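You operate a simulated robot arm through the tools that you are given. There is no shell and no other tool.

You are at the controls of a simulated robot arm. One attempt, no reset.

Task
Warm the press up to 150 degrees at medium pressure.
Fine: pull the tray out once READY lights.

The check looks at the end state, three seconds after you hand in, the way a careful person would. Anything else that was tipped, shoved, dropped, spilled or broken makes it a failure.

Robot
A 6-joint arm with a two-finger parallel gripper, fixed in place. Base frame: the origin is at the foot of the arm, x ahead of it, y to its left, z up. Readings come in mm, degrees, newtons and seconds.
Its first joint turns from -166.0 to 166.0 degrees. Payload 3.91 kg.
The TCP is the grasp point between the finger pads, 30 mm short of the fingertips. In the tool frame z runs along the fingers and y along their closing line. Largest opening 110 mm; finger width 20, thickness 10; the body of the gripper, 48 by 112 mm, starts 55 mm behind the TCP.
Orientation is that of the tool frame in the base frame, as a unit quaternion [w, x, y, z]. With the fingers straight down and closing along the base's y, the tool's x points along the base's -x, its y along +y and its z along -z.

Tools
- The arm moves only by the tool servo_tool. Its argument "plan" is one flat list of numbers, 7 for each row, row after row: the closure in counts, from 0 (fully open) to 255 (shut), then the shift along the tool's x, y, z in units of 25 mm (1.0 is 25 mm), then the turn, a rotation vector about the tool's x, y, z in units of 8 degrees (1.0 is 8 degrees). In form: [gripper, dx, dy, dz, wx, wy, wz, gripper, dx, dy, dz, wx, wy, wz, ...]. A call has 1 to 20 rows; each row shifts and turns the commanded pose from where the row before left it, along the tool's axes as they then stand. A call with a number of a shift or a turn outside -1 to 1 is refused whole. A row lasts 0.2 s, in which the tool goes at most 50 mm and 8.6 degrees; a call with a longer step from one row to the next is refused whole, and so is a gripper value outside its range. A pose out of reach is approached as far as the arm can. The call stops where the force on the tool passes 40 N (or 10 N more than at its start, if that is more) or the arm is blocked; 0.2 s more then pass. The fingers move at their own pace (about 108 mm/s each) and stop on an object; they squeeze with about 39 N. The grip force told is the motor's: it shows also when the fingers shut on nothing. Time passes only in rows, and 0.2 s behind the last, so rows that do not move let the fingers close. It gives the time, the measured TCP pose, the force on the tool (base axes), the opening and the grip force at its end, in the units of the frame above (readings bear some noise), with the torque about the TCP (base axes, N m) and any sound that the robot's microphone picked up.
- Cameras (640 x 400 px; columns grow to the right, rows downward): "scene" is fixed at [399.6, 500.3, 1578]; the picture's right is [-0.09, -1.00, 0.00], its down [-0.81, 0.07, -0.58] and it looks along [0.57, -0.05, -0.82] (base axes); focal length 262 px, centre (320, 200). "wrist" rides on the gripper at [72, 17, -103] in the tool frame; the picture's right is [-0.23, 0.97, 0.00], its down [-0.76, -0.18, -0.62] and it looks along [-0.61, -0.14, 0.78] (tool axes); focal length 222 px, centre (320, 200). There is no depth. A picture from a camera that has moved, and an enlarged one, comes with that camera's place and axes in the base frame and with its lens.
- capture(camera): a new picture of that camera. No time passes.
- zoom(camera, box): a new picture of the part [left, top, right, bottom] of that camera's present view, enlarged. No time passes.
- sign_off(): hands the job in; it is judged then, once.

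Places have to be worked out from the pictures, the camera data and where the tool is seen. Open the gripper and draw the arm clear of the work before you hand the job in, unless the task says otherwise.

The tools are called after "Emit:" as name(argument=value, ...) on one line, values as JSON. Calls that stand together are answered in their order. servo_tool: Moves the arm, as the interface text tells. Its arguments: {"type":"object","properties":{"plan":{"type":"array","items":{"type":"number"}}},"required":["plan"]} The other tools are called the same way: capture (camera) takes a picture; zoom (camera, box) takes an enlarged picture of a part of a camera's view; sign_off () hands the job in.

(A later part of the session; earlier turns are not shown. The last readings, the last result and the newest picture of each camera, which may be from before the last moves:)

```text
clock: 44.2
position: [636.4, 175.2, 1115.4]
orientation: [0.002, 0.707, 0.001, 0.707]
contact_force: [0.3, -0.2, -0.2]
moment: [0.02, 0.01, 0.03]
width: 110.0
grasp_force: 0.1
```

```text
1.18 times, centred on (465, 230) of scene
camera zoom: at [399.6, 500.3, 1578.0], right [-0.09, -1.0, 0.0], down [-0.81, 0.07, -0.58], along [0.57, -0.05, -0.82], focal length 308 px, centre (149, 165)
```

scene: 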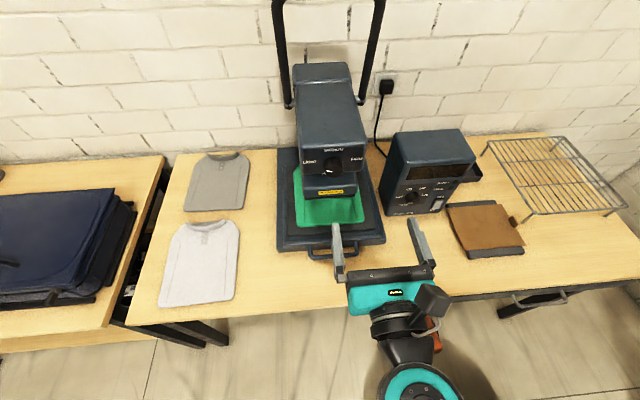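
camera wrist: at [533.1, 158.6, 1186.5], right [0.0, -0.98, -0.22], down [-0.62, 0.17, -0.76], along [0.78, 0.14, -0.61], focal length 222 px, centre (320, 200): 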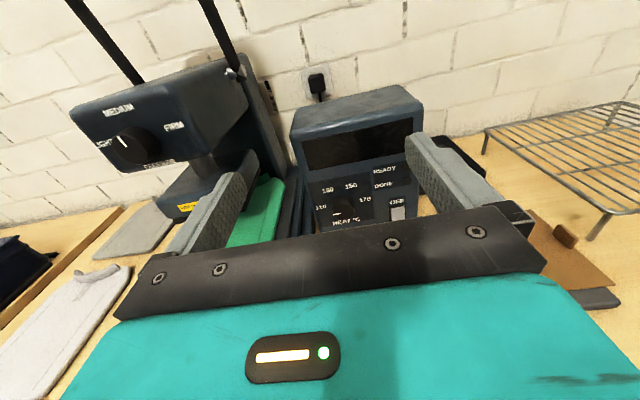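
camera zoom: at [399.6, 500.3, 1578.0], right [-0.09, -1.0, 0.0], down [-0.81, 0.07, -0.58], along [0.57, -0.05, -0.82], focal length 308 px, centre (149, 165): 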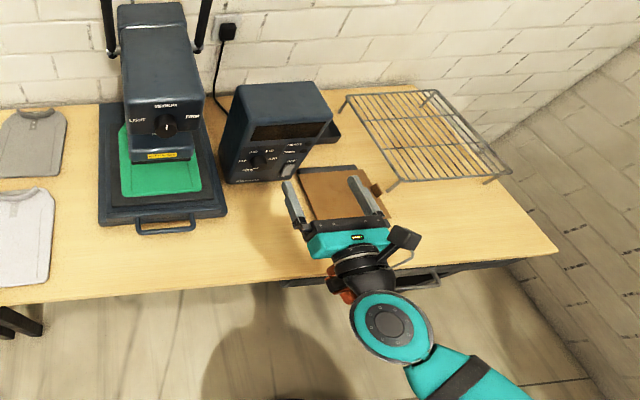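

I am in front of the box with a level, camera-up view. I zoom on the panel to refine the heat knob, rocker and lamps.

Emit:
zoom(camera="wrist", box=[290, 120, 430, 240])

Emit:
zoom(camera="scene", box=[400, 170, 450, 220])

```text
3.33 times, centred on (360, 180) of wrist
camera zoom: at [533.1, 158.6, 1186.5], right [0.0, -0.98, -0.22], down [-0.62, 0.17, -0.76], along [0.78, 0.14, -0.61], focal length 740 px, centre (187, 267)
```

zoom: 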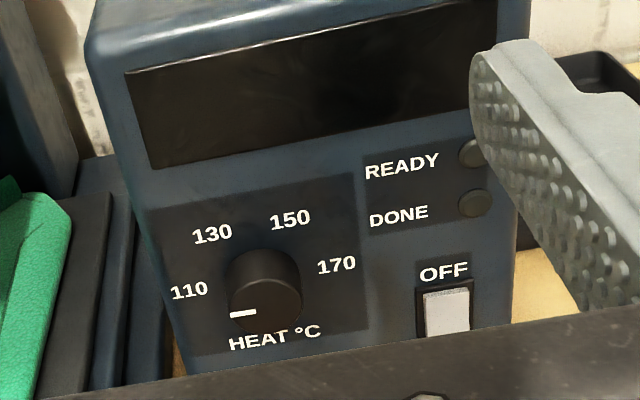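

```text
8.00 times, centred on (425, 195) of scene
camera zoom: at [399.6, 500.3, 1578.0], right [-0.09, -1.0, 0.0], down [-0.81, 0.07, -0.58], along [0.57, -0.05, -0.82], focal length 2094 px, centre (-520, 240)
```

zoom: 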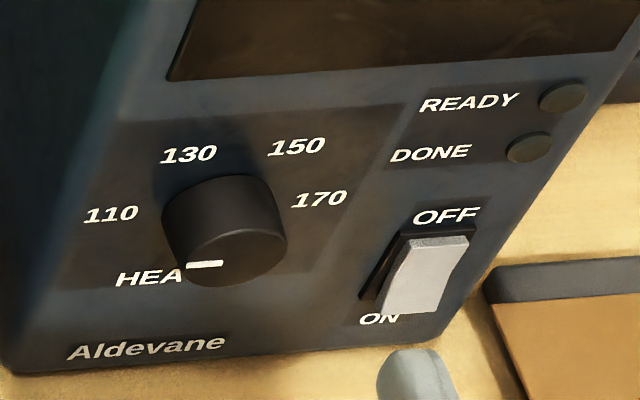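

The heat knob centre refines to about (y 177, z 922), cap at x≈823, pointer near 110 (about 116–120 degrees short of 150). I roll 110 degrees counter-clockwise so the orange unit sits at the upper right for the first half-turn.

Emit:
servo_tool(plan=[0, 0, 0, 0, 0, 0, -1, 0, 0, 0, 0, 0, 0, -1, 0, 0, 0, 0, 0, 0, -1, 0, 0, 0, 0, 0, 0, -1, 0, 0, 0, 0, 0, 0, -1, 0, 0, 0, 0, 0, 0, -1, 0, 0, 0, 0, 0, 0, -1, 0, 0, 0, 0, 0, 0, -1, 0, 0, 0, 0, 0, 0, -1, 0, 0, 0, 0, 0, 0, -1, 0, 0, 0, 0, 0, 0, -1, 0, 0, 0, 0, 0, 0, -1, 0, 0, 0, 0, 0, 0, -1, 0, 0, 0, 0, 0, 0, -0.75])

Emit:
capture(camera="wrist")

Emit:
zoom(camera="scene", box=[450, 60, 480, 400])

```text
clock: 47.2
position: [636.7, 175.3, 1115.0]
orientation: [0.58, 0.405, 0.58, 0.404]
contact_force: [0.3, -0.5, 0.6]
moment: [-0.02, 0.01, 0.01]
width: 110.0
grasp_force: 0.0
```

```text
taken
camera wrist: at [533.3, 248.7, 1104.8], right [0.0, 0.13, 0.99], down [-0.62, -0.78, 0.1], along [0.78, -0.62, 0.08], focal length 222 px, centre (320, 200)
```

wrist: 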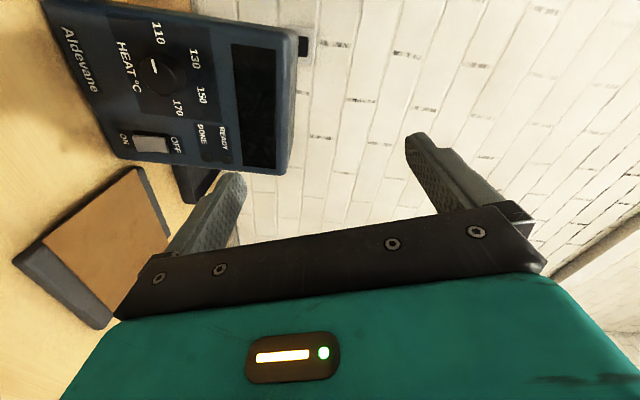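

```text
1.18 times, centred on (465, 230) of scene
camera zoom: at [399.6, 500.3, 1578.0], right [-0.09, -1.0, 0.0], down [-0.81, 0.07, -0.58], along [0.57, -0.05, -0.82], focal length 308 px, centre (149, 165)
```

zoom: 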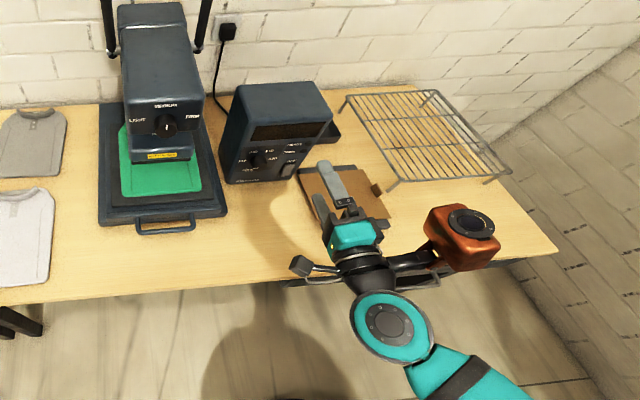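

The roll is fine and the orange unit is well up on the right. I lower to the knob's axis height and come forward to x≈700 for a check.

Emit:
servo_tool(plan=[0, 0.33, -0.907, 0, 0, 0, 0, 0, 0.33, -0.907, 0, 0, 0, 0, 0, 0.33, -0.907, 0, 0, 0, 0, 0, 0.33, -0.907, 0, 0, 0, 0, 0, 0.33, -0.907, 0, 0, 0, 0, 0, 0.33, -0.907, 0, 0, 0, 0, 0, 0.33, -0.907, 0, 0, 0, 0, 0, 0.394, -0.884, 0, 0, 0, 0, 0, 0, 0, 1, 0, 0, 0, 0, 0, 0, 1, 0, 0, 0, 0, 0, 0, 0.5, 0, 0, 0])

Emit:
capture(camera="wrist")

Emit:
zoom(camera="scene", box=[370, 100, 520, 300])

```text
clock: 49.6
position: [700.7, 175.0, 922.4]
orientation: [0.58, 0.406, 0.579, 0.404]
contact_force: [-0.8, 0.4, -0.2]
moment: [0.01, -0.02, -0.01]
width: 109.7
grasp_force: 0.1
```

```text
taken
camera wrist: at [596.5, 249.3, 911.9], right [0.0, 0.12, 0.99], down [-0.62, -0.78, 0.1], along [0.78, -0.62, 0.08], focal length 222 px, centre (320, 200)
```

wrist: 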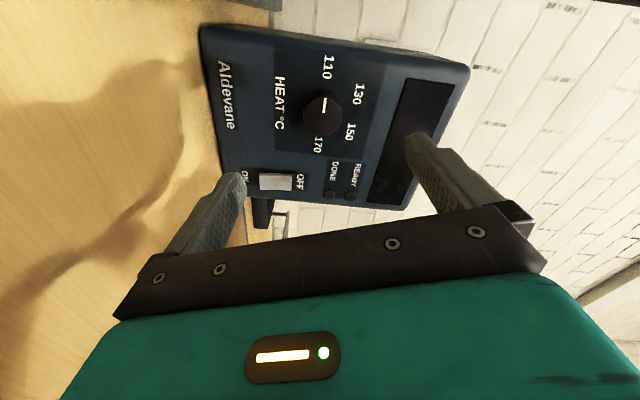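

```text
2.00 times, centred on (445, 200) of scene
camera zoom: at [399.6, 500.3, 1578.0], right [-0.09, -1.0, 0.0], down [-0.81, 0.07, -0.58], along [0.57, -0.05, -0.82], focal length 523 px, centre (70, 200)
```

zoom: 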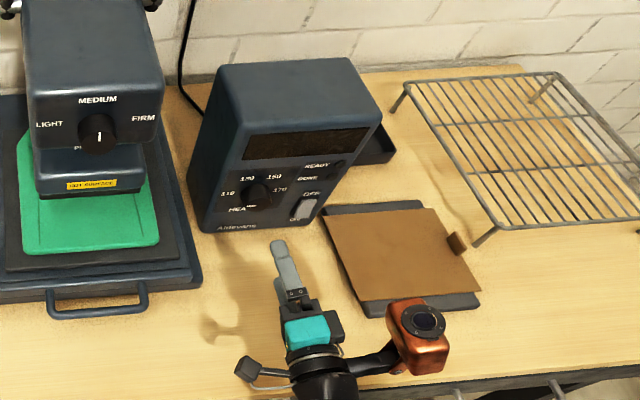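

I zoom on the knob from this nearer side view to check its centre height and depth.

Emit:
zoom(camera="wrist", box=[250, 50, 410, 220])

```text
2.35 times, centred on (330, 135) of wrist
camera zoom: at [596.5, 249.3, 911.9], right [0.0, 0.12, 0.99], down [-0.62, -0.78, 0.1], along [0.78, -0.62, 0.08], focal length 523 px, centre (296, 353)
```

zoom: 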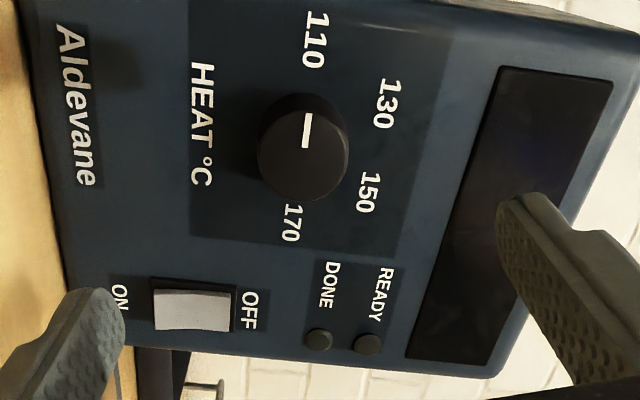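

Centre confirmed at about (176, 923.5) with the cap at x≈823 and panel at x≈848. I advance to TCP x=809 (tips near 839).

Emit:
servo_tool(plan=[0, 0.022, 0.055, 0.9, 0, 0, 0, 0, 0, 0, 0.9, 0, 0, 0, 0, 0, 0, 0.9, 0, 0, 0, 0, 0, 0, 0.9, 0, 0, 0, 0, 0, 0, 0.73, 0, 0, 0, 0, 0, 0, 0, 0, 0, 0])

Emit:
capture(camera="wrist")

Emit:
zoom(camera="scene", box=[390, 140, 500, 240])

```text
clock: 51.0
position: [807.4, 175.9, 922.3]
orientation: [0.58, 0.405, 0.579, 0.405]
contact_force: [-0.2, 0.4, 0.6]
moment: [-0.01, -0.02, -0.03]
width: 110.0
grasp_force: 0.1
```

```text
taken
camera wrist: at [704.4, 249.6, 912.6], right [0.0, 0.12, 0.99], down [-0.62, -0.78, 0.1], along [0.78, -0.62, 0.08], focal length 222 px, centre (320, 200)
```

wrist: 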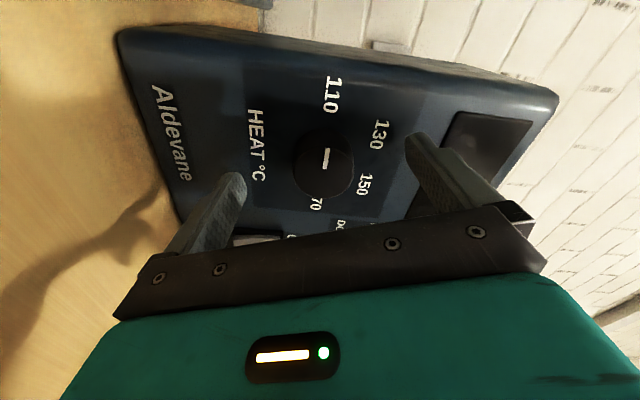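

```text
4.00 times, centred on (445, 190) of scene
camera zoom: at [399.6, 500.3, 1578.0], right [-0.09, -1.0, 0.0], down [-0.81, 0.07, -0.58], along [0.57, -0.05, -0.82], focal length 1047 px, centre (-180, 240)
```

zoom: 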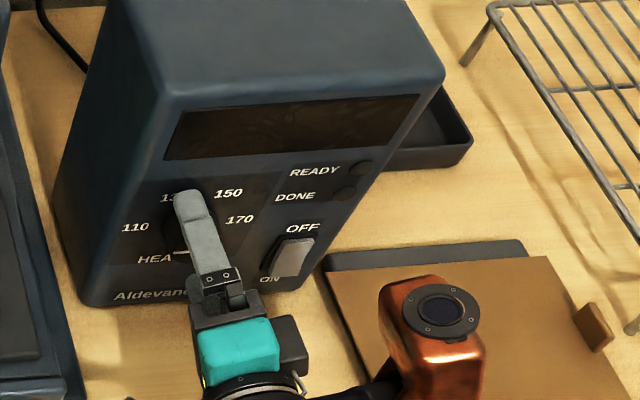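

Fingers sit above and below the knob with no contact. I close on it.

Emit:
servo_tool(plan=[255, 0, 0, 0, 0, 0, 0, 255, 0, 0, 0, 0, 0, 0, 255, 0, 0, 0, 0, 0, 0, 255, 0, 0, 0, 0, 0, 0])

Emit:
capture(camera="wrist")

```text
clock: 52.0
position: [807.8, 176.4, 923.8]
orientation: [0.581, 0.404, 0.579, 0.405]
contact_force: [12.7, 6.6, 22.0]
moment: [-0.01, -0.63, 0.32]
width: 40.4
grasp_force: 45.0
```

```text
taken
camera wrist: at [704.4, 250.1, 914.0], right [0.0, 0.12, 0.99], down [-0.62, -0.78, 0.09], along [0.78, -0.62, 0.08], focal length 222 px, centre (320, 200)
```

wrist: 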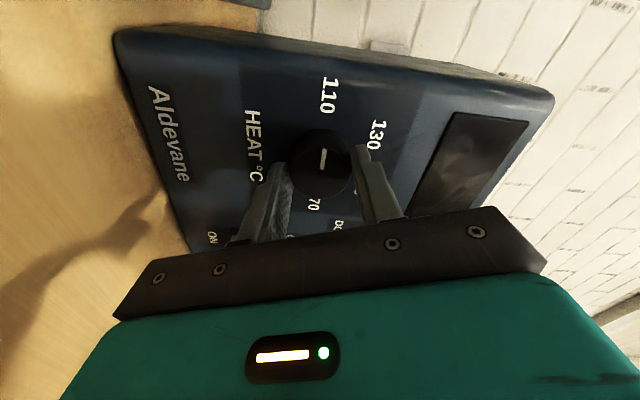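

The knob is gripped (40 mm) with some upward push, so its centre is slightly higher. I shift up 2 mm and turn clockwise 30 degrees.

Emit:
servo_tool(plan=[255, -0.027, 0.08, 0, 0, 0, 0, 255, 0, 0, 0, 0, 0, 0.75, 255, 0, 0, 0, 0, 0, 0.75, 255, 0, 0, 0, 0, 0, 0.75, 255, 0, 0, 0, 0, 0, 0.75, 255, 0, 0, 0, 0, 0, 0.75])

Emit:
capture(camera="wrist")

```text
clock: 53.4
position: [807.8, 176.4, 924.8]
orientation: [0.456, 0.541, 0.455, 0.541]
contact_force: [16.8, 7.7, 10.8]
moment: [0.0, -0.35, 0.3]
width: 40.3
grasp_force: 45.2
```

```text
taken
camera wrist: at [704.2, 244.9, 953.3], right [0.0, -0.39, 0.92], down [-0.62, -0.72, -0.31], along [0.78, -0.57, -0.24], focal length 222 px, centre (320, 200)
```

wrist: 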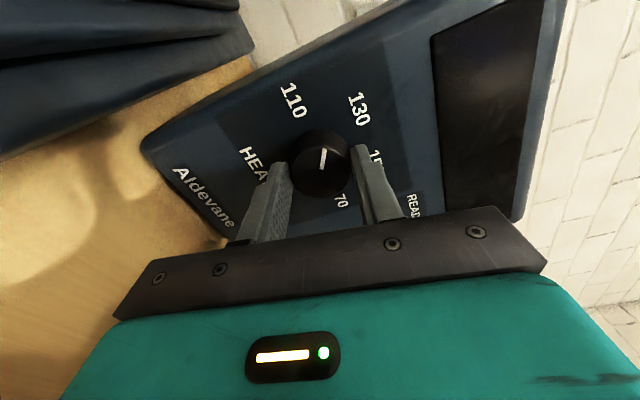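

The knob follows. I turn another 30 degrees.

Emit:
servo_tool(plan=[255, 0, 0.02, 0, 0, 0, 0.75, 255, 0, 0, 0, 0, 0, 0.75, 255, 0, 0, 0, 0, 0, 0.75, 255, 0, 0, 0, 0, 0, 0.75, 255, 0, 0, 0, 0, 0, 0.75])

Emit:
capture(camera="wrist")

Emit:
zoom(camera="scene", box=[390, 140, 500, 240])

```text
clock: 54.6
position: [808.1, 175.3, 925.7]
orientation: [0.3, 0.641, 0.298, 0.641]
contact_force: [20.7, 7.7, 10.5]
moment: [-0.06, -0.23, 0.18]
width: 40.3
grasp_force: 44.2
```

```text
taken
camera wrist: at [704.2, 221.0, 984.1], right [0.0, -0.8, 0.6], down [-0.62, -0.47, -0.62], along [0.78, -0.38, -0.5], focal length 222 px, centre (320, 200)
```

wrist: 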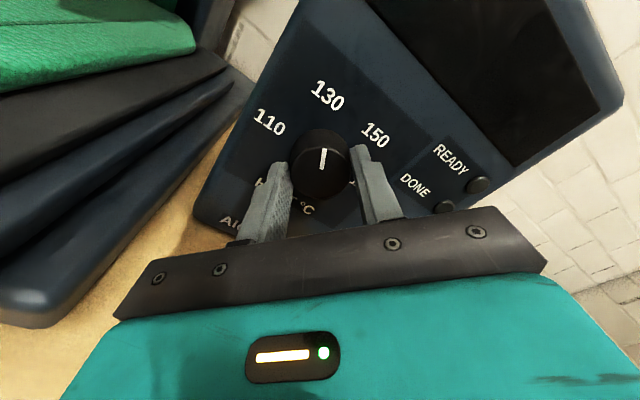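

```text
4.00 times, centred on (445, 190) of scene
camera zoom: at [399.6, 500.3, 1578.0], right [-0.09, -1.0, 0.0], down [-0.81, 0.07, -0.58], along [0.57, -0.05, -0.82], focal length 1047 px, centre (-180, 240)
```

zoom: 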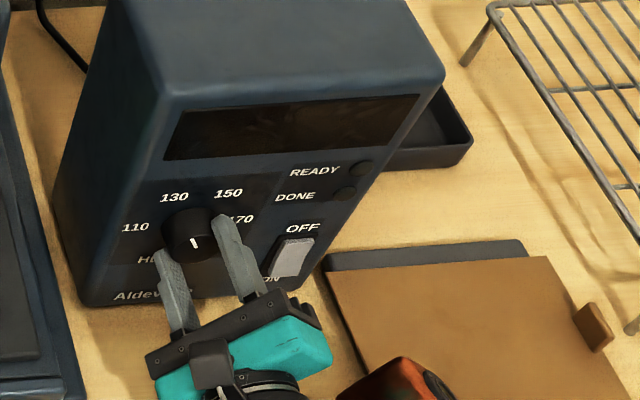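

The pointer is now at 130. I open part-way, rotate the gripper back 60 degrees around the knob and regrip for the second half.

Emit:
servo_tool(plan=[90, 0, 0, 0, 0, 0, 0, 90, 0, 0, 0, 0, 0, 0, 90, 0, 0, 0, 0, 0, 0, 90, 0, 0, 0, 0, 0, -0.75, 90, 0, 0, 0, 0, 0, -0.75, 90, 0, 0, 0, 0, 0, -0.75, 90, 0, 0, 0, 0, 0, -0.75, 90, 0, 0, 0, 0, 0, -0.75, 90, 0, 0, 0, 0, 0, -0.75, 90, 0, 0, 0, 0, 0, -0.75, 90, 0, 0, 0, 0, 0, -0.75, 90, 0, 0, 0, 0, 0, -0.75, 90, 0, 0, 0, 0, 0, -0.75])

Emit:
capture(camera="wrist")

```text
clock: 57.4
position: [807.0, 176.1, 925.9]
orientation: [0.581, 0.404, 0.58, 0.404]
contact_force: [0.6, 0.6, -0.3]
moment: [0.01, 0.03, -0.02]
width: 71.5
grasp_force: 0.0
```

```text
taken
camera wrist: at [703.7, 249.8, 915.5], right [0.0, 0.13, 0.99], down [-0.62, -0.78, 0.1], along [0.78, -0.62, 0.08], focal length 222 px, centre (320, 200)
```

wrist: 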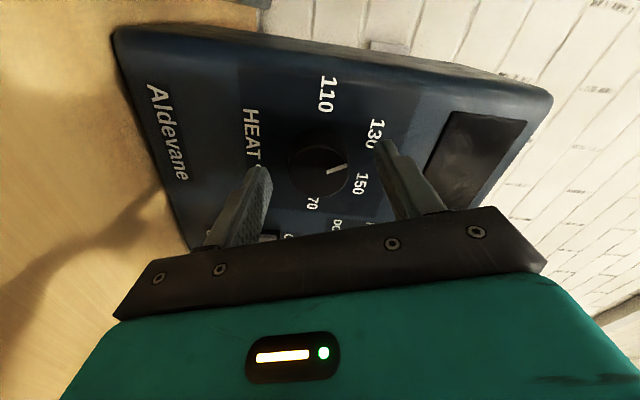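

Rotated back cleanly. I zoom to read the pointer's present angle.

Emit:
zoom(camera="wrist", box=[260, 90, 400, 230])

```text
2.86 times, centred on (330, 160) of wrist
camera zoom: at [703.7, 249.8, 915.5], right [0.0, 0.13, 0.99], down [-0.62, -0.78, 0.1], along [0.78, -0.62, 0.08], focal length 635 px, centre (291, 314)
```

zoom: 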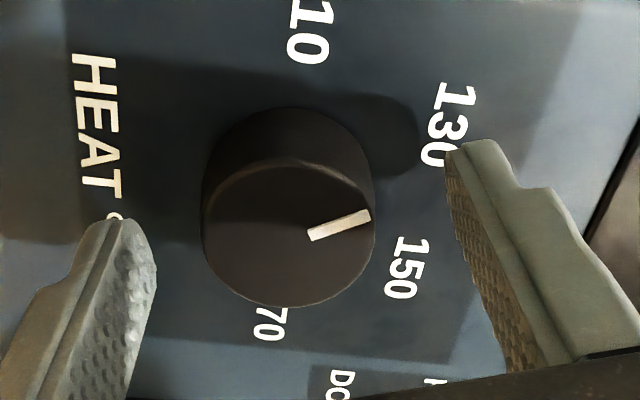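

The pointer reads -29.5 degrees, i.e. exactly at 130, so 150 needs another 60. I regrip and turn 30 first.

Emit:
servo_tool(plan=[255, 0, 0, 0, 0, 0, 0, 255, 0, 0, 0, 0, 0, 0, 255, 0, 0, 0, 0, 0, 0, 255, 0, 0, 0, 0, 0, 0.75, 255, 0, 0, 0, 0, 0, 0.75, 255, 0, 0, 0, 0, 0, 0.75, 255, 0, 0, 0, 0, 0, 0.75, 255, 0, 0, 0, 0, 0, 0.75])

```text
clock: 59.2
position: [807.5, 175.5, 924.8]
orientation: [0.455, 0.542, 0.455, 0.54]
contact_force: [-13.2, -6.9, -14.2]
moment: [0.05, 0.49, -0.1]
width: 39.9
grasp_force: 44.4
```

The grip holds; I ease 1 mm down to relax it and turn the remaining 30 degrees.

Emit:
servo_tool(plan=[255, 0, -0.04, 0, 0, 0, 0, 255, 0, 0, 0, 0, 0, 0.75, 255, 0, 0, 0, 0, 0, 0.75, 255, 0, 0, 0, 0, 0, 0.75, 255, 0, 0, 0, 0, 0, 0.75, 255, 0, 0, 0, 0, 0, 0.75])

Emit:
zoom(camera="wrist", box=[240, 80, 420, 230])

Emit:
zoom(camera="scene", box=[400, 170, 450, 220])

```text
clock: 60.6
position: [808.1, 175.3, 925.6]
orientation: [0.3, 0.641, 0.299, 0.64]
contact_force: [-14.1, -10.2, -2.8]
moment: [0.04, 0.03, -0.41]
width: 39.8
grasp_force: 44.5
```

```text
2.67 times, centred on (330, 155) of wrist
camera zoom: at [703.7, 220.4, 983.6], right [0.0, -0.8, 0.6], down [-0.62, -0.47, -0.62], along [0.78, -0.38, -0.5], focal length 592 px, centre (293, 320)
```

zoom: 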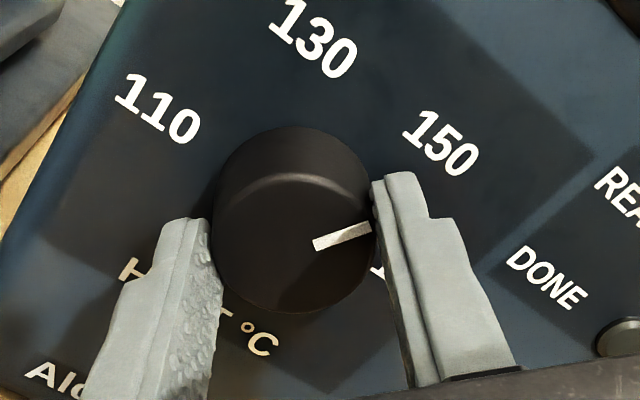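

```text
8.00 times, centred on (425, 195) of scene
camera zoom: at [399.6, 500.3, 1578.0], right [-0.09, -1.0, 0.0], down [-0.81, 0.07, -0.58], along [0.57, -0.05, -0.82], focal length 2094 px, centre (-520, 240)
```

zoom: 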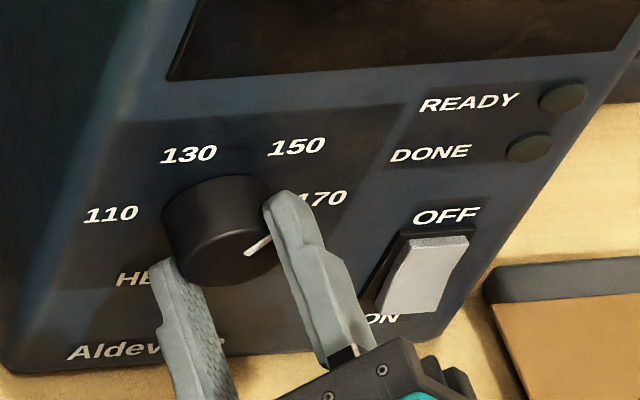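

The pointer measures about +31 degrees, i.e. at 150. I open the fingers and back straight out.

Emit:
servo_tool(plan=[60, 0, 0, 0, 0, 0, 0, 60, 0, 0, 0, 0, 0, 0, 60, 0, 0, 0, 0, 0, 0, 60, 0, 0, -1, 0, 0, 0, 60, 0, 0, -1, 0, 0, 0, 60, 0, 0, -1, 0, 0, 0, 60, 0, 0, -1, 0, 0, 0, 60, 0, 0, -1, 0, 0, 0, 60, 0, 0, -1, 0, 0, 0])

Emit:
capture(camera="wrist")

Emit:
zoom(camera="scene", box=[400, 170, 450, 220])

```text
clock: 62.6
position: [658.1, 177.0, 924.1]
orientation: [0.301, 0.641, 0.299, 0.64]
contact_force: [0.4, -0.1, 0.4]
moment: [0.03, -0.04, 0.03]
width: 84.3
grasp_force: 0.1
```

```text
taken
camera wrist: at [553.9, 222.0, 982.6], right [0.0, -0.8, 0.6], down [-0.62, -0.47, -0.62], along [0.78, -0.38, -0.5], focal length 222 px, centre (320, 200)
```

wrist: 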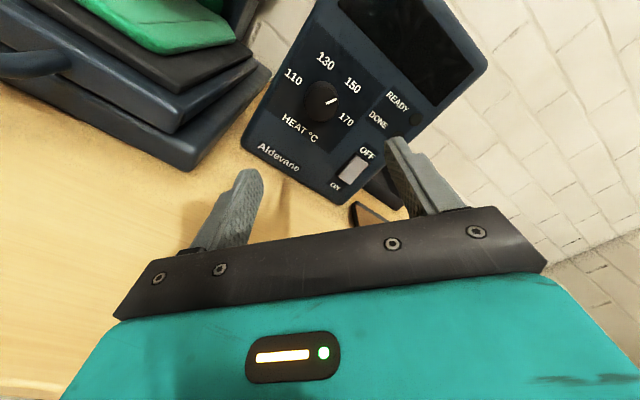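

```text
8.00 times, centred on (425, 195) of scene
camera zoom: at [399.6, 500.3, 1578.0], right [-0.09, -1.0, 0.0], down [-0.81, 0.07, -0.58], along [0.57, -0.05, -0.82], focal length 2094 px, centre (-520, 240)
```

zoom: 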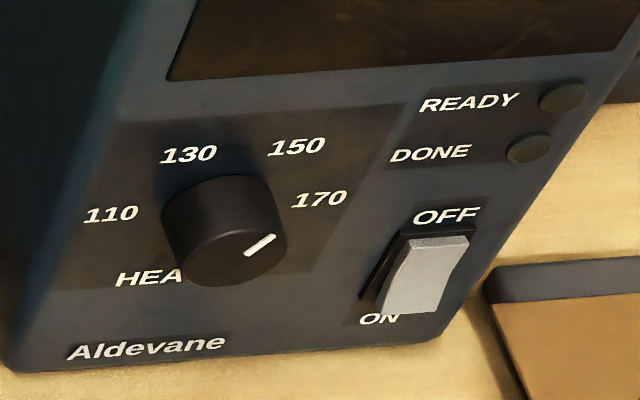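

The fingers are clear. I zoom in the wrist view to double-check the pointer angle and study the rocker.

Emit:
zoom(camera="wrist", box=[270, 40, 400, 220])

Emit:
zoom(camera="wrist", box=[280, 50, 370, 130])

Emit:
zoom(camera="wrist", box=[310, 130, 400, 200])

```text
2.22 times, centred on (335, 130) of wrist
camera zoom: at [553.9, 222.0, 982.6], right [0.0, -0.8, 0.6], down [-0.62, -0.47, -0.62], along [0.78, -0.38, -0.5], focal length 494 px, centre (287, 356)
```

zoom: 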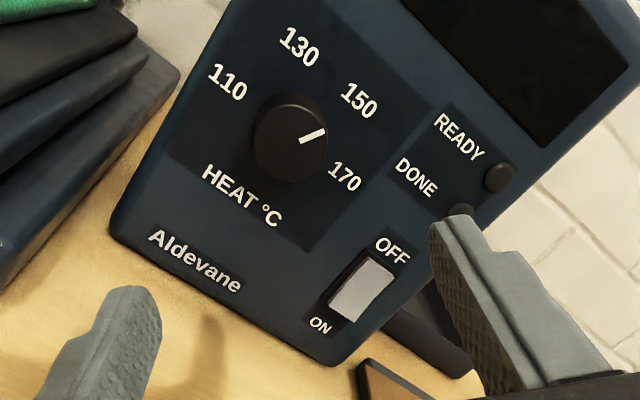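

```text
5.00 times, centred on (325, 90) of wrist
camera zoom: at [553.9, 222.0, 982.6], right [0.0, -0.8, 0.6], down [-0.62, -0.47, -0.62], along [0.78, -0.38, -0.5], focal length 1111 px, centre (295, 750)
```

zoom: 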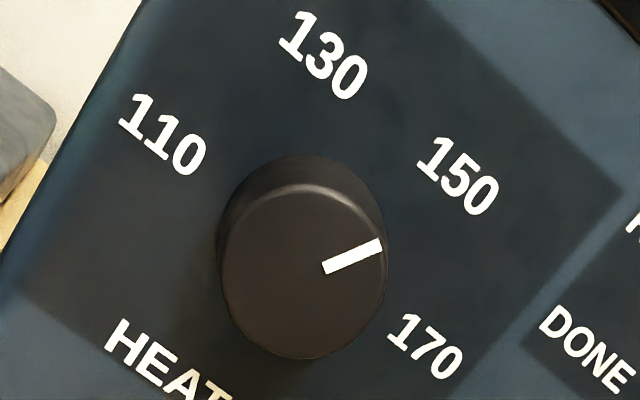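

```text
5.71 times, centred on (355, 165) of wrist
camera zoom: at [553.9, 222.0, 982.6], right [0.0, -0.8, 0.6], down [-0.62, -0.47, -0.62], along [0.78, -0.38, -0.5], focal length 1269 px, centre (120, 400)
```

zoom: 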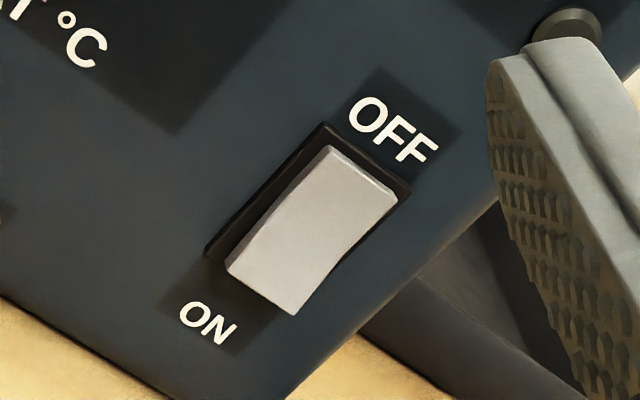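

The heat pointer is at 150 (31 degrees). The rocker centre is at about (y 76, z 872) with its lower ON end standing proud near x≈838, z≈855. I close the fingers, move in front of it higher up, and pitch the tool 30 degrees down so the body clears the table.

Emit:
servo_tool(plan=[255, 0, 0, 0, 0, 0, -1, 255, 0, 0, 0, 0, 0, -1, 255, 0, 0, 0, 0, 0, -1, 255, 0, 0, 0, 0, 0, -1, 255, 0, 0, 0, 0, 0, -1, 255, -1, 0.66, 0, 0, 0, 0, 255, -1, 0.66, 0, 0, 0, 0, 255, -1, 0.66, 0, 0, 0, 0, 255, -1, 0.66, 0, 0, 0, 0, 255, -0.03, 0, 0, 0, 0, 0, 255, 0, 0, 0, 0.94, 0, 0, 255, 0, 0, 0, 0.94, 0, 0, 255, 0, 0, 0, 0.94, 0, 0, 255, 0, 0, 0, 0.93, 0, 0])

Emit:
capture(camera="wrist")

Emit:
zoom(camera="scene", box=[380, 100, 560, 320])

```text
clock: 65.6
position: [658.9, 76.0, 977.9]
orientation: [0.396, 0.585, 0.586, 0.396]
contact_force: [0.6, -0.1, -1.0]
moment: [0.02, 0.01, 0.04]
width: 0.1
grasp_force: 37.2
out of reach, approached as far as the arm can: row 13, 14
```

```text
taken
camera wrist: at [570.2, 148.0, 1031.7], right [0.36, -0.23, 0.9], down [-0.64, -0.76, 0.07], along [0.67, -0.61, -0.42], focal length 222 px, centre (320, 200)
```

wrist: 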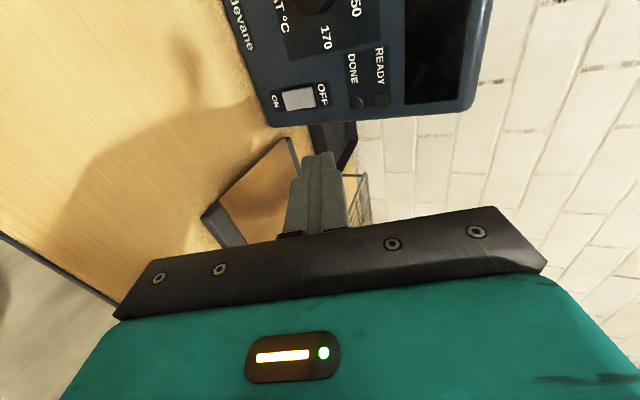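

```text
1.82 times, centred on (470, 210) of scene
camera zoom: at [399.6, 500.3, 1578.0], right [-0.09, -1.0, 0.0], down [-0.81, 0.07, -0.58], along [0.57, -0.05, -0.82], focal length 476 px, centre (47, 182)
```

zoom: 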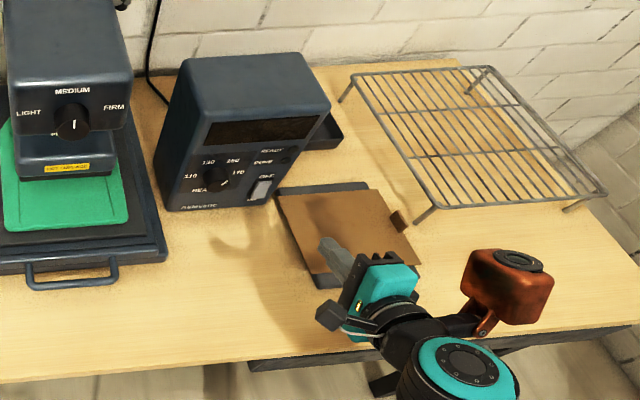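

The pitch reached 22 degrees, which still gives enough table clearance. I lower in front of the rocker in free space and check whether the arm follows.

Emit:
servo_tool(plan=[255, 0, -0.884, 0.353, 0, 0, 0, 255, 0, -0.884, 0.353, 0, 0, 0, 255, 0, -0.884, 0.353, 0, 0, 0, 255, 0, -0.884, 0.353, 0, 0, 0])

Emit:
capture(camera="wrist")

Emit:
zoom(camera="scene", box=[380, 100, 560, 320])

```text
clock: 66.6
position: [659.7, 75.9, 882.7]
orientation: [0.397, 0.586, 0.586, 0.395]
contact_force: [0.0, -0.9, -0.3]
moment: [-0.03, 0.0, -0.01]
width: 0.1
grasp_force: 37.4
```

```text
taken
camera wrist: at [569.5, 148.2, 936.5], right [0.36, -0.23, 0.9], down [-0.64, -0.76, 0.07], along [0.67, -0.61, -0.42], focal length 222 px, centre (320, 200)
```

wrist: 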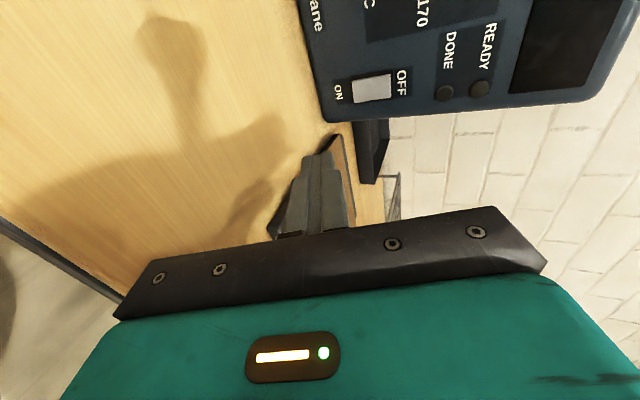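

```text
1.82 times, centred on (470, 210) of scene
camera zoom: at [399.6, 500.3, 1578.0], right [-0.09, -1.0, 0.0], down [-0.81, 0.07, -0.58], along [0.57, -0.05, -0.82], focal length 476 px, centre (47, 182)
```

zoom: 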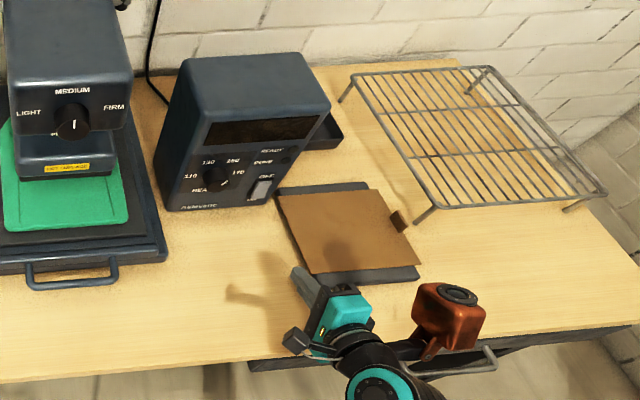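

The arm follows. I zoom on the rocker from here for its precise height and sideways position.

Emit:
zoom(camera="wrist", box=[320, 50, 420, 120])

```text
5.71 times, centred on (370, 85) of wrist
camera zoom: at [569.5, 148.2, 936.5], right [0.36, -0.23, 0.9], down [-0.64, -0.76, 0.07], along [0.67, -0.61, -0.42], focal length 1269 px, centre (34, 857)
```

zoom: 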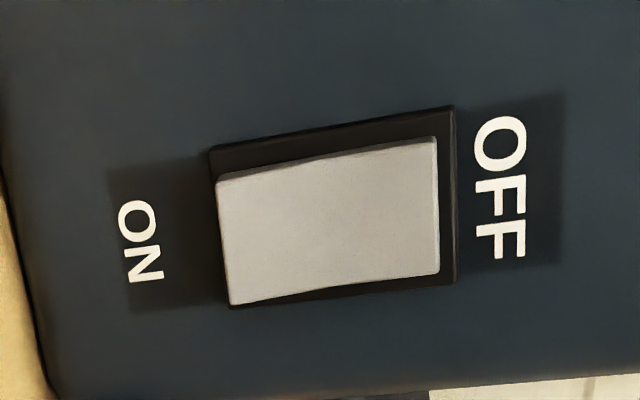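

The ON end is at (y 76.5, z 855). I line the upper edge of the fingertips up with z≈858 and advance to just short of contact.

Emit:
servo_tool(plan=[255, 0.015, -0.843, 0.34, 0, 0, 0, 255, 0, 0.373, 0.928, 0, 0, 0, 255, 0, 0.373, 0.928, 0, 0, 0, 255, 0, 0.373, 0.928, 0, 0, 0, 255, 0, 0.373, 0.928, 0, 0, 0, 255, 0, 0.373, 0.928, 0, 0, 0, 255, 0, 0.15, 0.371, 0, 0, 0])

Emit:
capture(camera="wrist")

Emit:
zoom(camera="scene", box=[400, 160, 480, 240])

```text
clock: 68.2
position: [794.4, 76.2, 860.6]
orientation: [0.397, 0.585, 0.586, 0.396]
contact_force: [1.2, 0.4, -0.3]
moment: [-0.02, 0.0, 0.0]
width: 0.0
grasp_force: 37.7
```

```text
taken
camera wrist: at [705.0, 148.4, 913.9], right [0.36, -0.23, 0.9], down [-0.64, -0.76, 0.07], along [0.67, -0.61, -0.42], focal length 222 px, centre (320, 200)
```

wrist: 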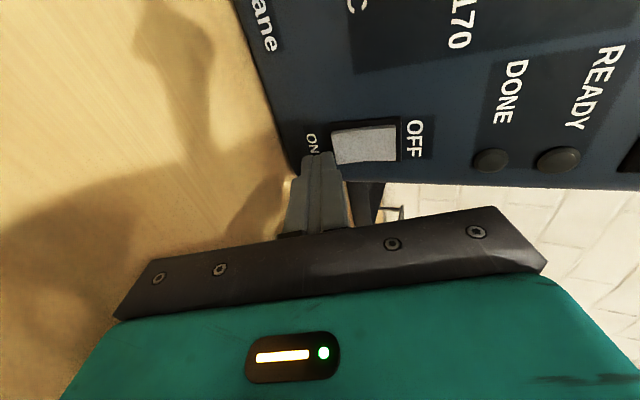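

```text
5.00 times, centred on (440, 200) of scene
camera zoom: at [399.6, 500.3, 1578.0], right [-0.09, -1.0, 0.0], down [-0.81, 0.07, -0.58], along [0.57, -0.05, -0.82], focal length 1308 px, centre (-280, 200)
```

zoom: 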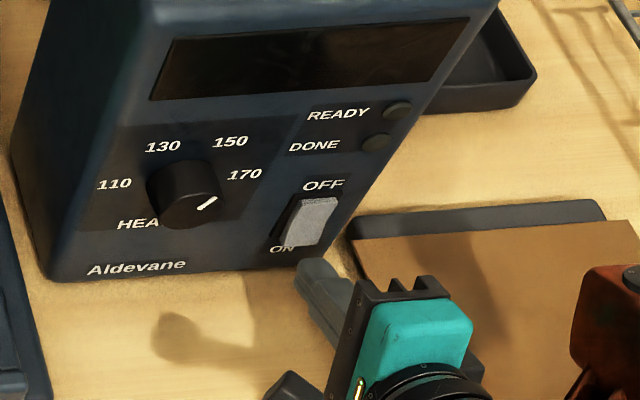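

The fingertips are just in front of the ON end. I push forward in small steps until the rocker flips, watching force and sound.

Emit:
servo_tool(plan=[255, 0, 0.0933, 0.232, 0, 0, 0, 255, 0, 0.0933, 0.232, 0, 0, 0, 255, 0, 0.0746, 0.186, 0, 0, 0])

Emit:
zoom(camera="wrist", box=[290, 90, 450, 190])

Emit:
zoom(camera="scene", box=[400, 160, 480, 240])

```text
clock: 69.0
position: [810.6, 76.2, 860.4]
orientation: [0.396, 0.586, 0.587, 0.395]
contact_force: [-26.1, -0.6, -0.2]
moment: [-0.01, 0.08, -0.05]
width: 0.1
grasp_force: 38.2
```

```text
4.00 times, centred on (370, 140) of wrist
camera zoom: at [720.5, 148.1, 913.6], right [0.36, -0.23, 0.9], down [-0.64, -0.76, 0.07], along [0.67, -0.61, -0.42], focal length 888 px, centre (120, 440)
```

zoom: 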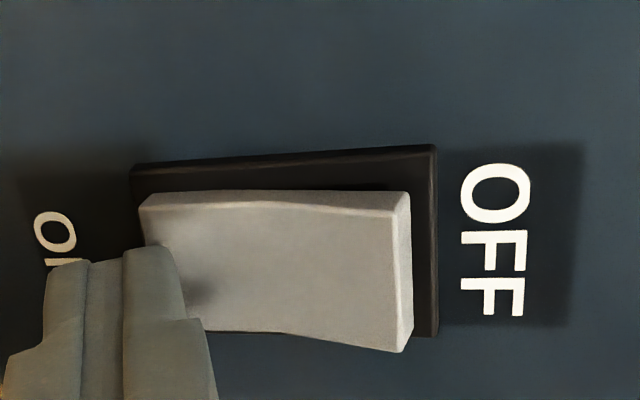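

```text
5.00 times, centred on (440, 200) of scene
camera zoom: at [399.6, 500.3, 1578.0], right [-0.09, -1.0, 0.0], down [-0.81, 0.07, -0.58], along [0.57, -0.05, -0.82], focal length 1308 px, centre (-280, 200)
```

zoom: 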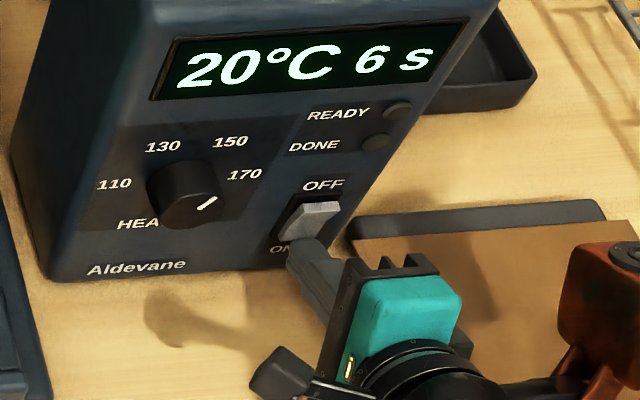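

The rocker flipped to ON and the display lit: "20°C 6 s". I back the fingers straight off the switch and watch the temperature.

Emit:
servo_tool(plan=[255, 0, -0.373, -0.928, 0, 0, 0, 255, 0, -0.373, -0.928, 0, 0, 0, 255, 0, -0.373, -0.928, 0, 0, 0, 255, 0, -0.373, -0.928, 0, 0, 0, 255, 0, -0.373, -0.928, 0, 0, 0, 255, 0, -0.373, -0.928, 0, 0, 0])

Emit:
zoom(camera="scene", box=[390, 130, 480, 220])

```text
clock: 70.4
position: [662.9, 76.3, 861.3]
orientation: [0.397, 0.585, 0.586, 0.396]
contact_force: [-1.1, 0.5, 0.4]
moment: [-0.02, 0.0, 0.01]
width: 0.1
grasp_force: 37.6
```

```text
4.44 times, centred on (435, 175) of scene
camera zoom: at [399.6, 500.3, 1578.0], right [-0.09, -1.0, 0.0], down [-0.81, 0.07, -0.58], along [0.57, -0.05, -0.82], focal length 1163 px, centre (-191, 311)
```

zoom: 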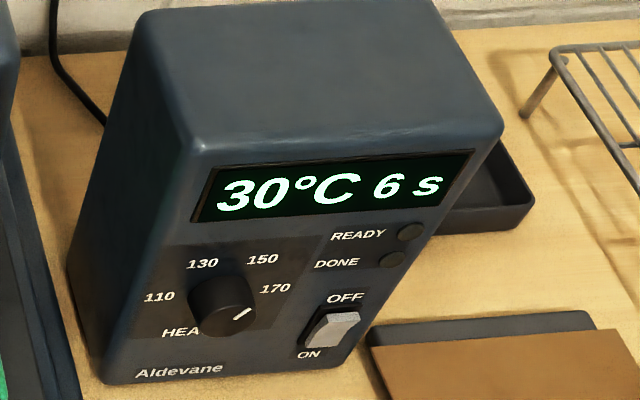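

It is heating (30°C and rising). Meanwhile I prepare for the tray handle: I raise the tool clear of the table before re-rolling the wrist.

Emit:
servo_tool(plan=[255, 0, 0.928, -0.373, 0, 0, 0, 255, 0, 0.928, -0.373, 0, 0, 0, 255, 0, 0.928, -0.373, 0, 0, 0, 255, 0, 0.928, -0.373, 0, 0, 0, 255, 0, 0.928, -0.373, 0, 0, 0, 255, 0, 0.928, -0.373, 0, 0, 0, 255, 0, 0.928, -0.373, 0, 0, 0, 255, 0, 0.928, -0.373, 0, 0, 0, 255, 0, 0.928, -0.373, 0, 0, 0, 255, 0, 0.928, -0.373, 0, 0, 0])

Emit:
zoom(camera="scene", box=[380, 100, 560, 320])

```text
clock: 72.6
position: [682.6, 70.9, 1000.8]
orientation: [0.403, 0.581, 0.581, 0.404]
contact_force: [0.1, 0.4, 0.5]
moment: [0.01, 0.01, 0.02]
width: 0.1
grasp_force: 37.4
out of reach, approached as far as the arm can: row 6, 7, 8, 9, 10
```

```text
1.82 times, centred on (470, 210) of scene
camera zoom: at [399.6, 500.3, 1578.0], right [-0.09, -1.0, 0.0], down [-0.81, 0.07, -0.58], along [0.57, -0.05, -0.82], focal length 476 px, centre (47, 182)
```

zoom: 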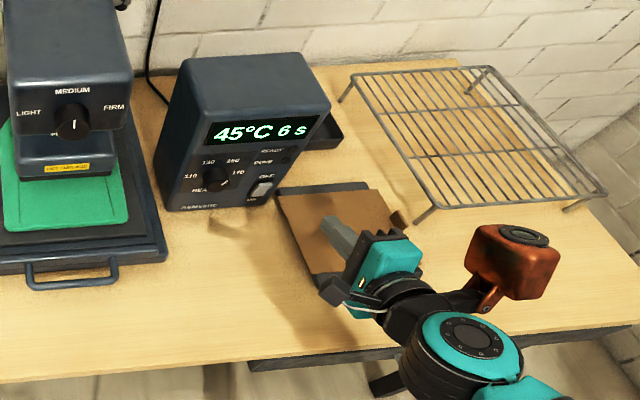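

The arm neared its roll limit again, at z=1001, which is high enough to turn here. I roll back clockwise 180 degrees, which frees the joint.

Emit:
servo_tool(plan=[255, 0, 0, 0, 0, 0, 1, 255, 0, 0, 0, 0, 0, 1, 255, 0, 0, 0, 0, 0, 1, 255, 0, 0, 0, 0, 0, 1, 255, 0, 0, 0, 0, 0, 1, 255, 0, 0, 0, 0, 0, 1, 255, 0, 0, 0, 0, 0, 1, 255, 0, 0, 0, 0, 0, 1, 255, 0, 0, 0, 0, 0, 1, 255, 0, 0, 0, 0, 0, 1, 255, 0, 0, 0, 0, 0, 1, 255, 0, 0, 0, 0, 0, 1, 255, 0, 0, 0, 0, 0, 1, 255, 0, 0, 0, 0, 0, 1, 255, 0, 0, 0, 0, 0, 1, 255, 0, 0, 0, 0, 0, 1, 255, 0, 0, 0, 0, 0, 1, 255, 0, 0, 0, 0, 0, 1, 255, 0, 0, 0, 0, 0, 1, 255, 0, 0, 0, 0, 0, 1])

Emit:
zoom(camera="scene", box=[380, 100, 560, 320])

```text
clock: 76.8
position: [684.3, 70.6, 1000.9]
orientation: [-0.321, 0.678, -0.476, 0.459]
contact_force: [0.3, 0.3, 0.9]
moment: [-0.01, -0.02, 0.02]
width: 0.0
grasp_force: 37.3
```

```text
1.82 times, centred on (470, 210) of scene
camera zoom: at [399.6, 500.3, 1578.0], right [-0.09, -1.0, 0.0], down [-0.81, 0.07, -0.58], along [0.57, -0.05, -0.82], focal length 476 px, centre (47, 182)
```

zoom: 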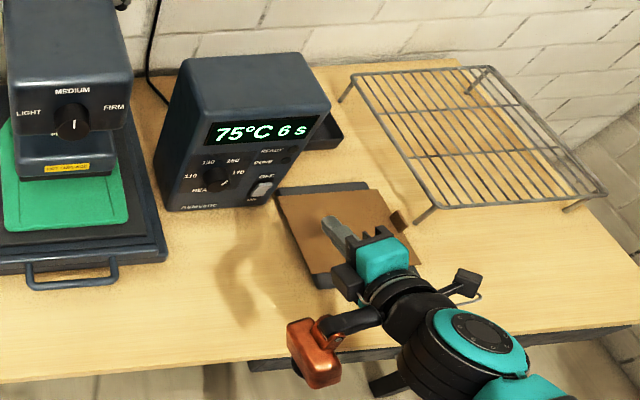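

75°C and climbing. I finish the roll and travel left and slightly back toward the tray handle at this height.

Emit:
servo_tool(plan=[255, 0, 0, 0, 0, 0, 0.83, 255, 0, 0, 0, 0, 0, 0.83, 255, 0, 0, 0, 0, 0, 0.84, 100, -1, 0.089, -0.223, 0, 0, 0, 100, -1, 0.089, -0.223, 0, 0, 0, 100, -1, 0.089, -0.223, 0, 0, 0, 100, -1, 0.089, -0.223, 0, 0, 0, 100, -1, 0.089, -0.223, 0, 0, 0, 100, -1, 0.089, -0.223, 0, 0, 0, 100, -1, 0.089, -0.223, 0, 0, 0, 100, -1, 0.089, -0.223, 0, 0, 0, 100, -1, 0.089, -0.223, 0, 0, 0, 100, -1, 0.089, -0.223, 0, 0, 0, 100, -1, 0.089, -0.223, 0, 0, 0, 100, -1, 0.089, -0.223, 0, 0, 0, 100, -1, 0.089, -0.223, 0, 0, 0, 100, -1, 0.089, -0.223, 0, 0, 0, 100, -0.36, 0, 0, 0, 0, 0])

Emit:
capture(camera="wrist")

Emit:
capture(camera="scene")

```text
clock: 80.6
position: [599.4, 428.8, 999.0]
orientation: [-0.395, 0.587, -0.585, 0.396]
contact_force: [-0.1, -0.4, 0.5]
moment: [0.0, 0.01, 0.03]
width: 67.0
grasp_force: 0.0
```

```text
taken
camera wrist: at [496.0, 357.8, 1021.3], right [-0.36, 0.23, -0.9], down [-0.51, 0.76, 0.4], along [0.78, 0.61, -0.16], focal length 222 px, centre (320, 200)
```

wrist: 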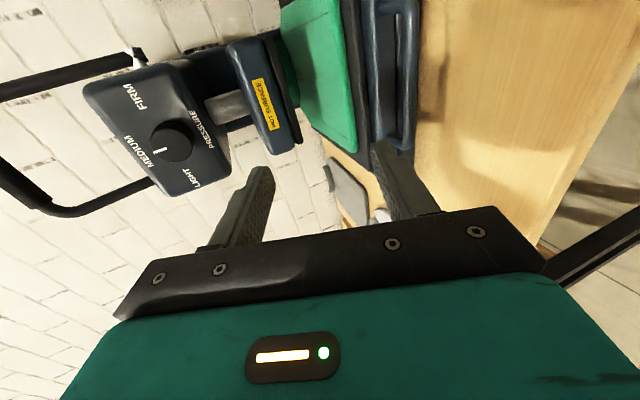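

```text
taken
```

scene: 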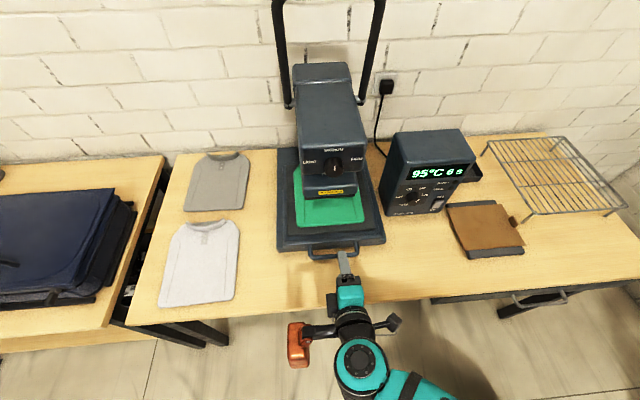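

At 95°C now. I pitch the tool further down to about 60 degrees and look at the handle from close up.

Emit:
servo_tool(plan=[100, 0, 0, 0, -0.95, 0, 0, 100, 0, 0, 0, -0.95, 0, 0, 100, 0, 0, 0, -0.95, 0, 0, 100, 0, 0, 0, -0.95, 0, 0, 100, 0, 0, 0, -0.95, 0, 0])

Emit:
capture(camera="wrist")

Emit:
zoom(camera="scene", box=[270, 220, 400, 290])

```text
clock: 81.8
position: [599.0, 430.6, 999.9]
orientation: [0.183, -0.683, 0.683, -0.184]
contact_force: [0.1, -0.4, 0.0]
moment: [-0.01, 0.0, 0.02]
width: 66.8
grasp_force: 0.1
```

```text
taken
camera wrist: at [532.1, 357.7, 1079.6], right [-0.84, 0.23, -0.49], down [-0.16, 0.76, 0.63], along [0.51, 0.61, -0.61], focal length 222 px, centre (320, 200)
```

wrist: 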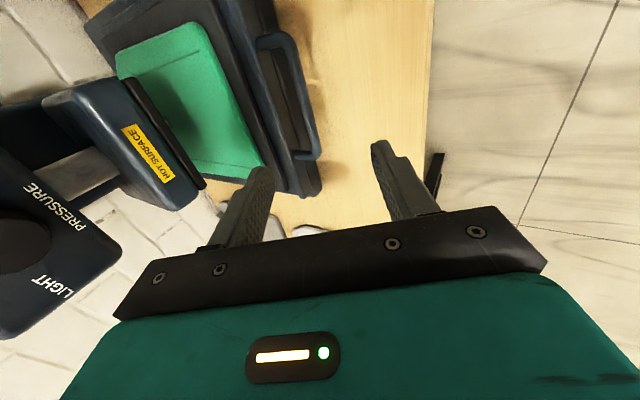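

```text
4.92 times, centred on (335, 255) of scene
camera zoom: at [399.6, 500.3, 1578.0], right [-0.09, -1.0, 0.0], down [-0.81, 0.07, -0.58], along [0.57, -0.05, -0.82], focal length 1288 px, centre (246, -71)
```

zoom: 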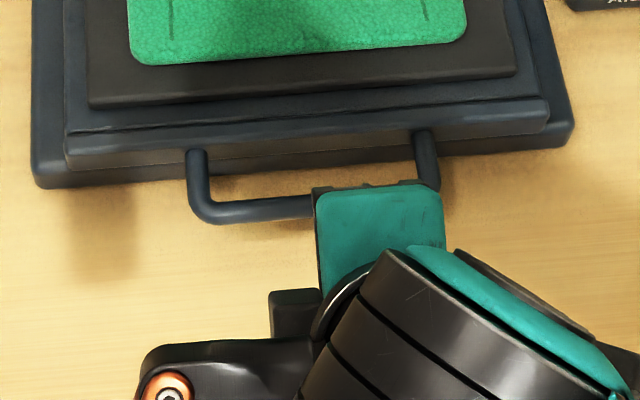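

I zoom the wrist view on the handle to triangulate it.

Emit:
zoom(camera="wrist", box=[220, 10, 360, 200])

Emit:
zoom(camera="scene", box=[390, 130, 480, 220])

```text
2.11 times, centred on (290, 105) of wrist
camera zoom: at [532.1, 357.7, 1079.6], right [-0.84, 0.23, -0.49], down [-0.16, 0.76, 0.63], along [0.51, 0.61, -0.61], focal length 468 px, centre (383, 400)
```

zoom: 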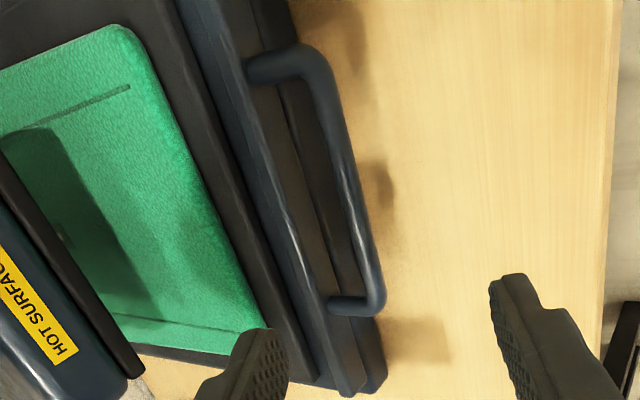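

```text
4.44 times, centred on (435, 175) of scene
camera zoom: at [399.6, 500.3, 1578.0], right [-0.09, -1.0, 0.0], down [-0.81, 0.07, -0.58], along [0.57, -0.05, -0.82], focal length 1163 px, centre (-191, 311)
```

zoom: 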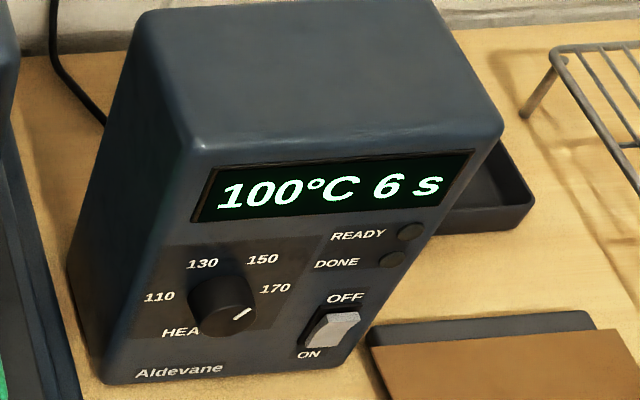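

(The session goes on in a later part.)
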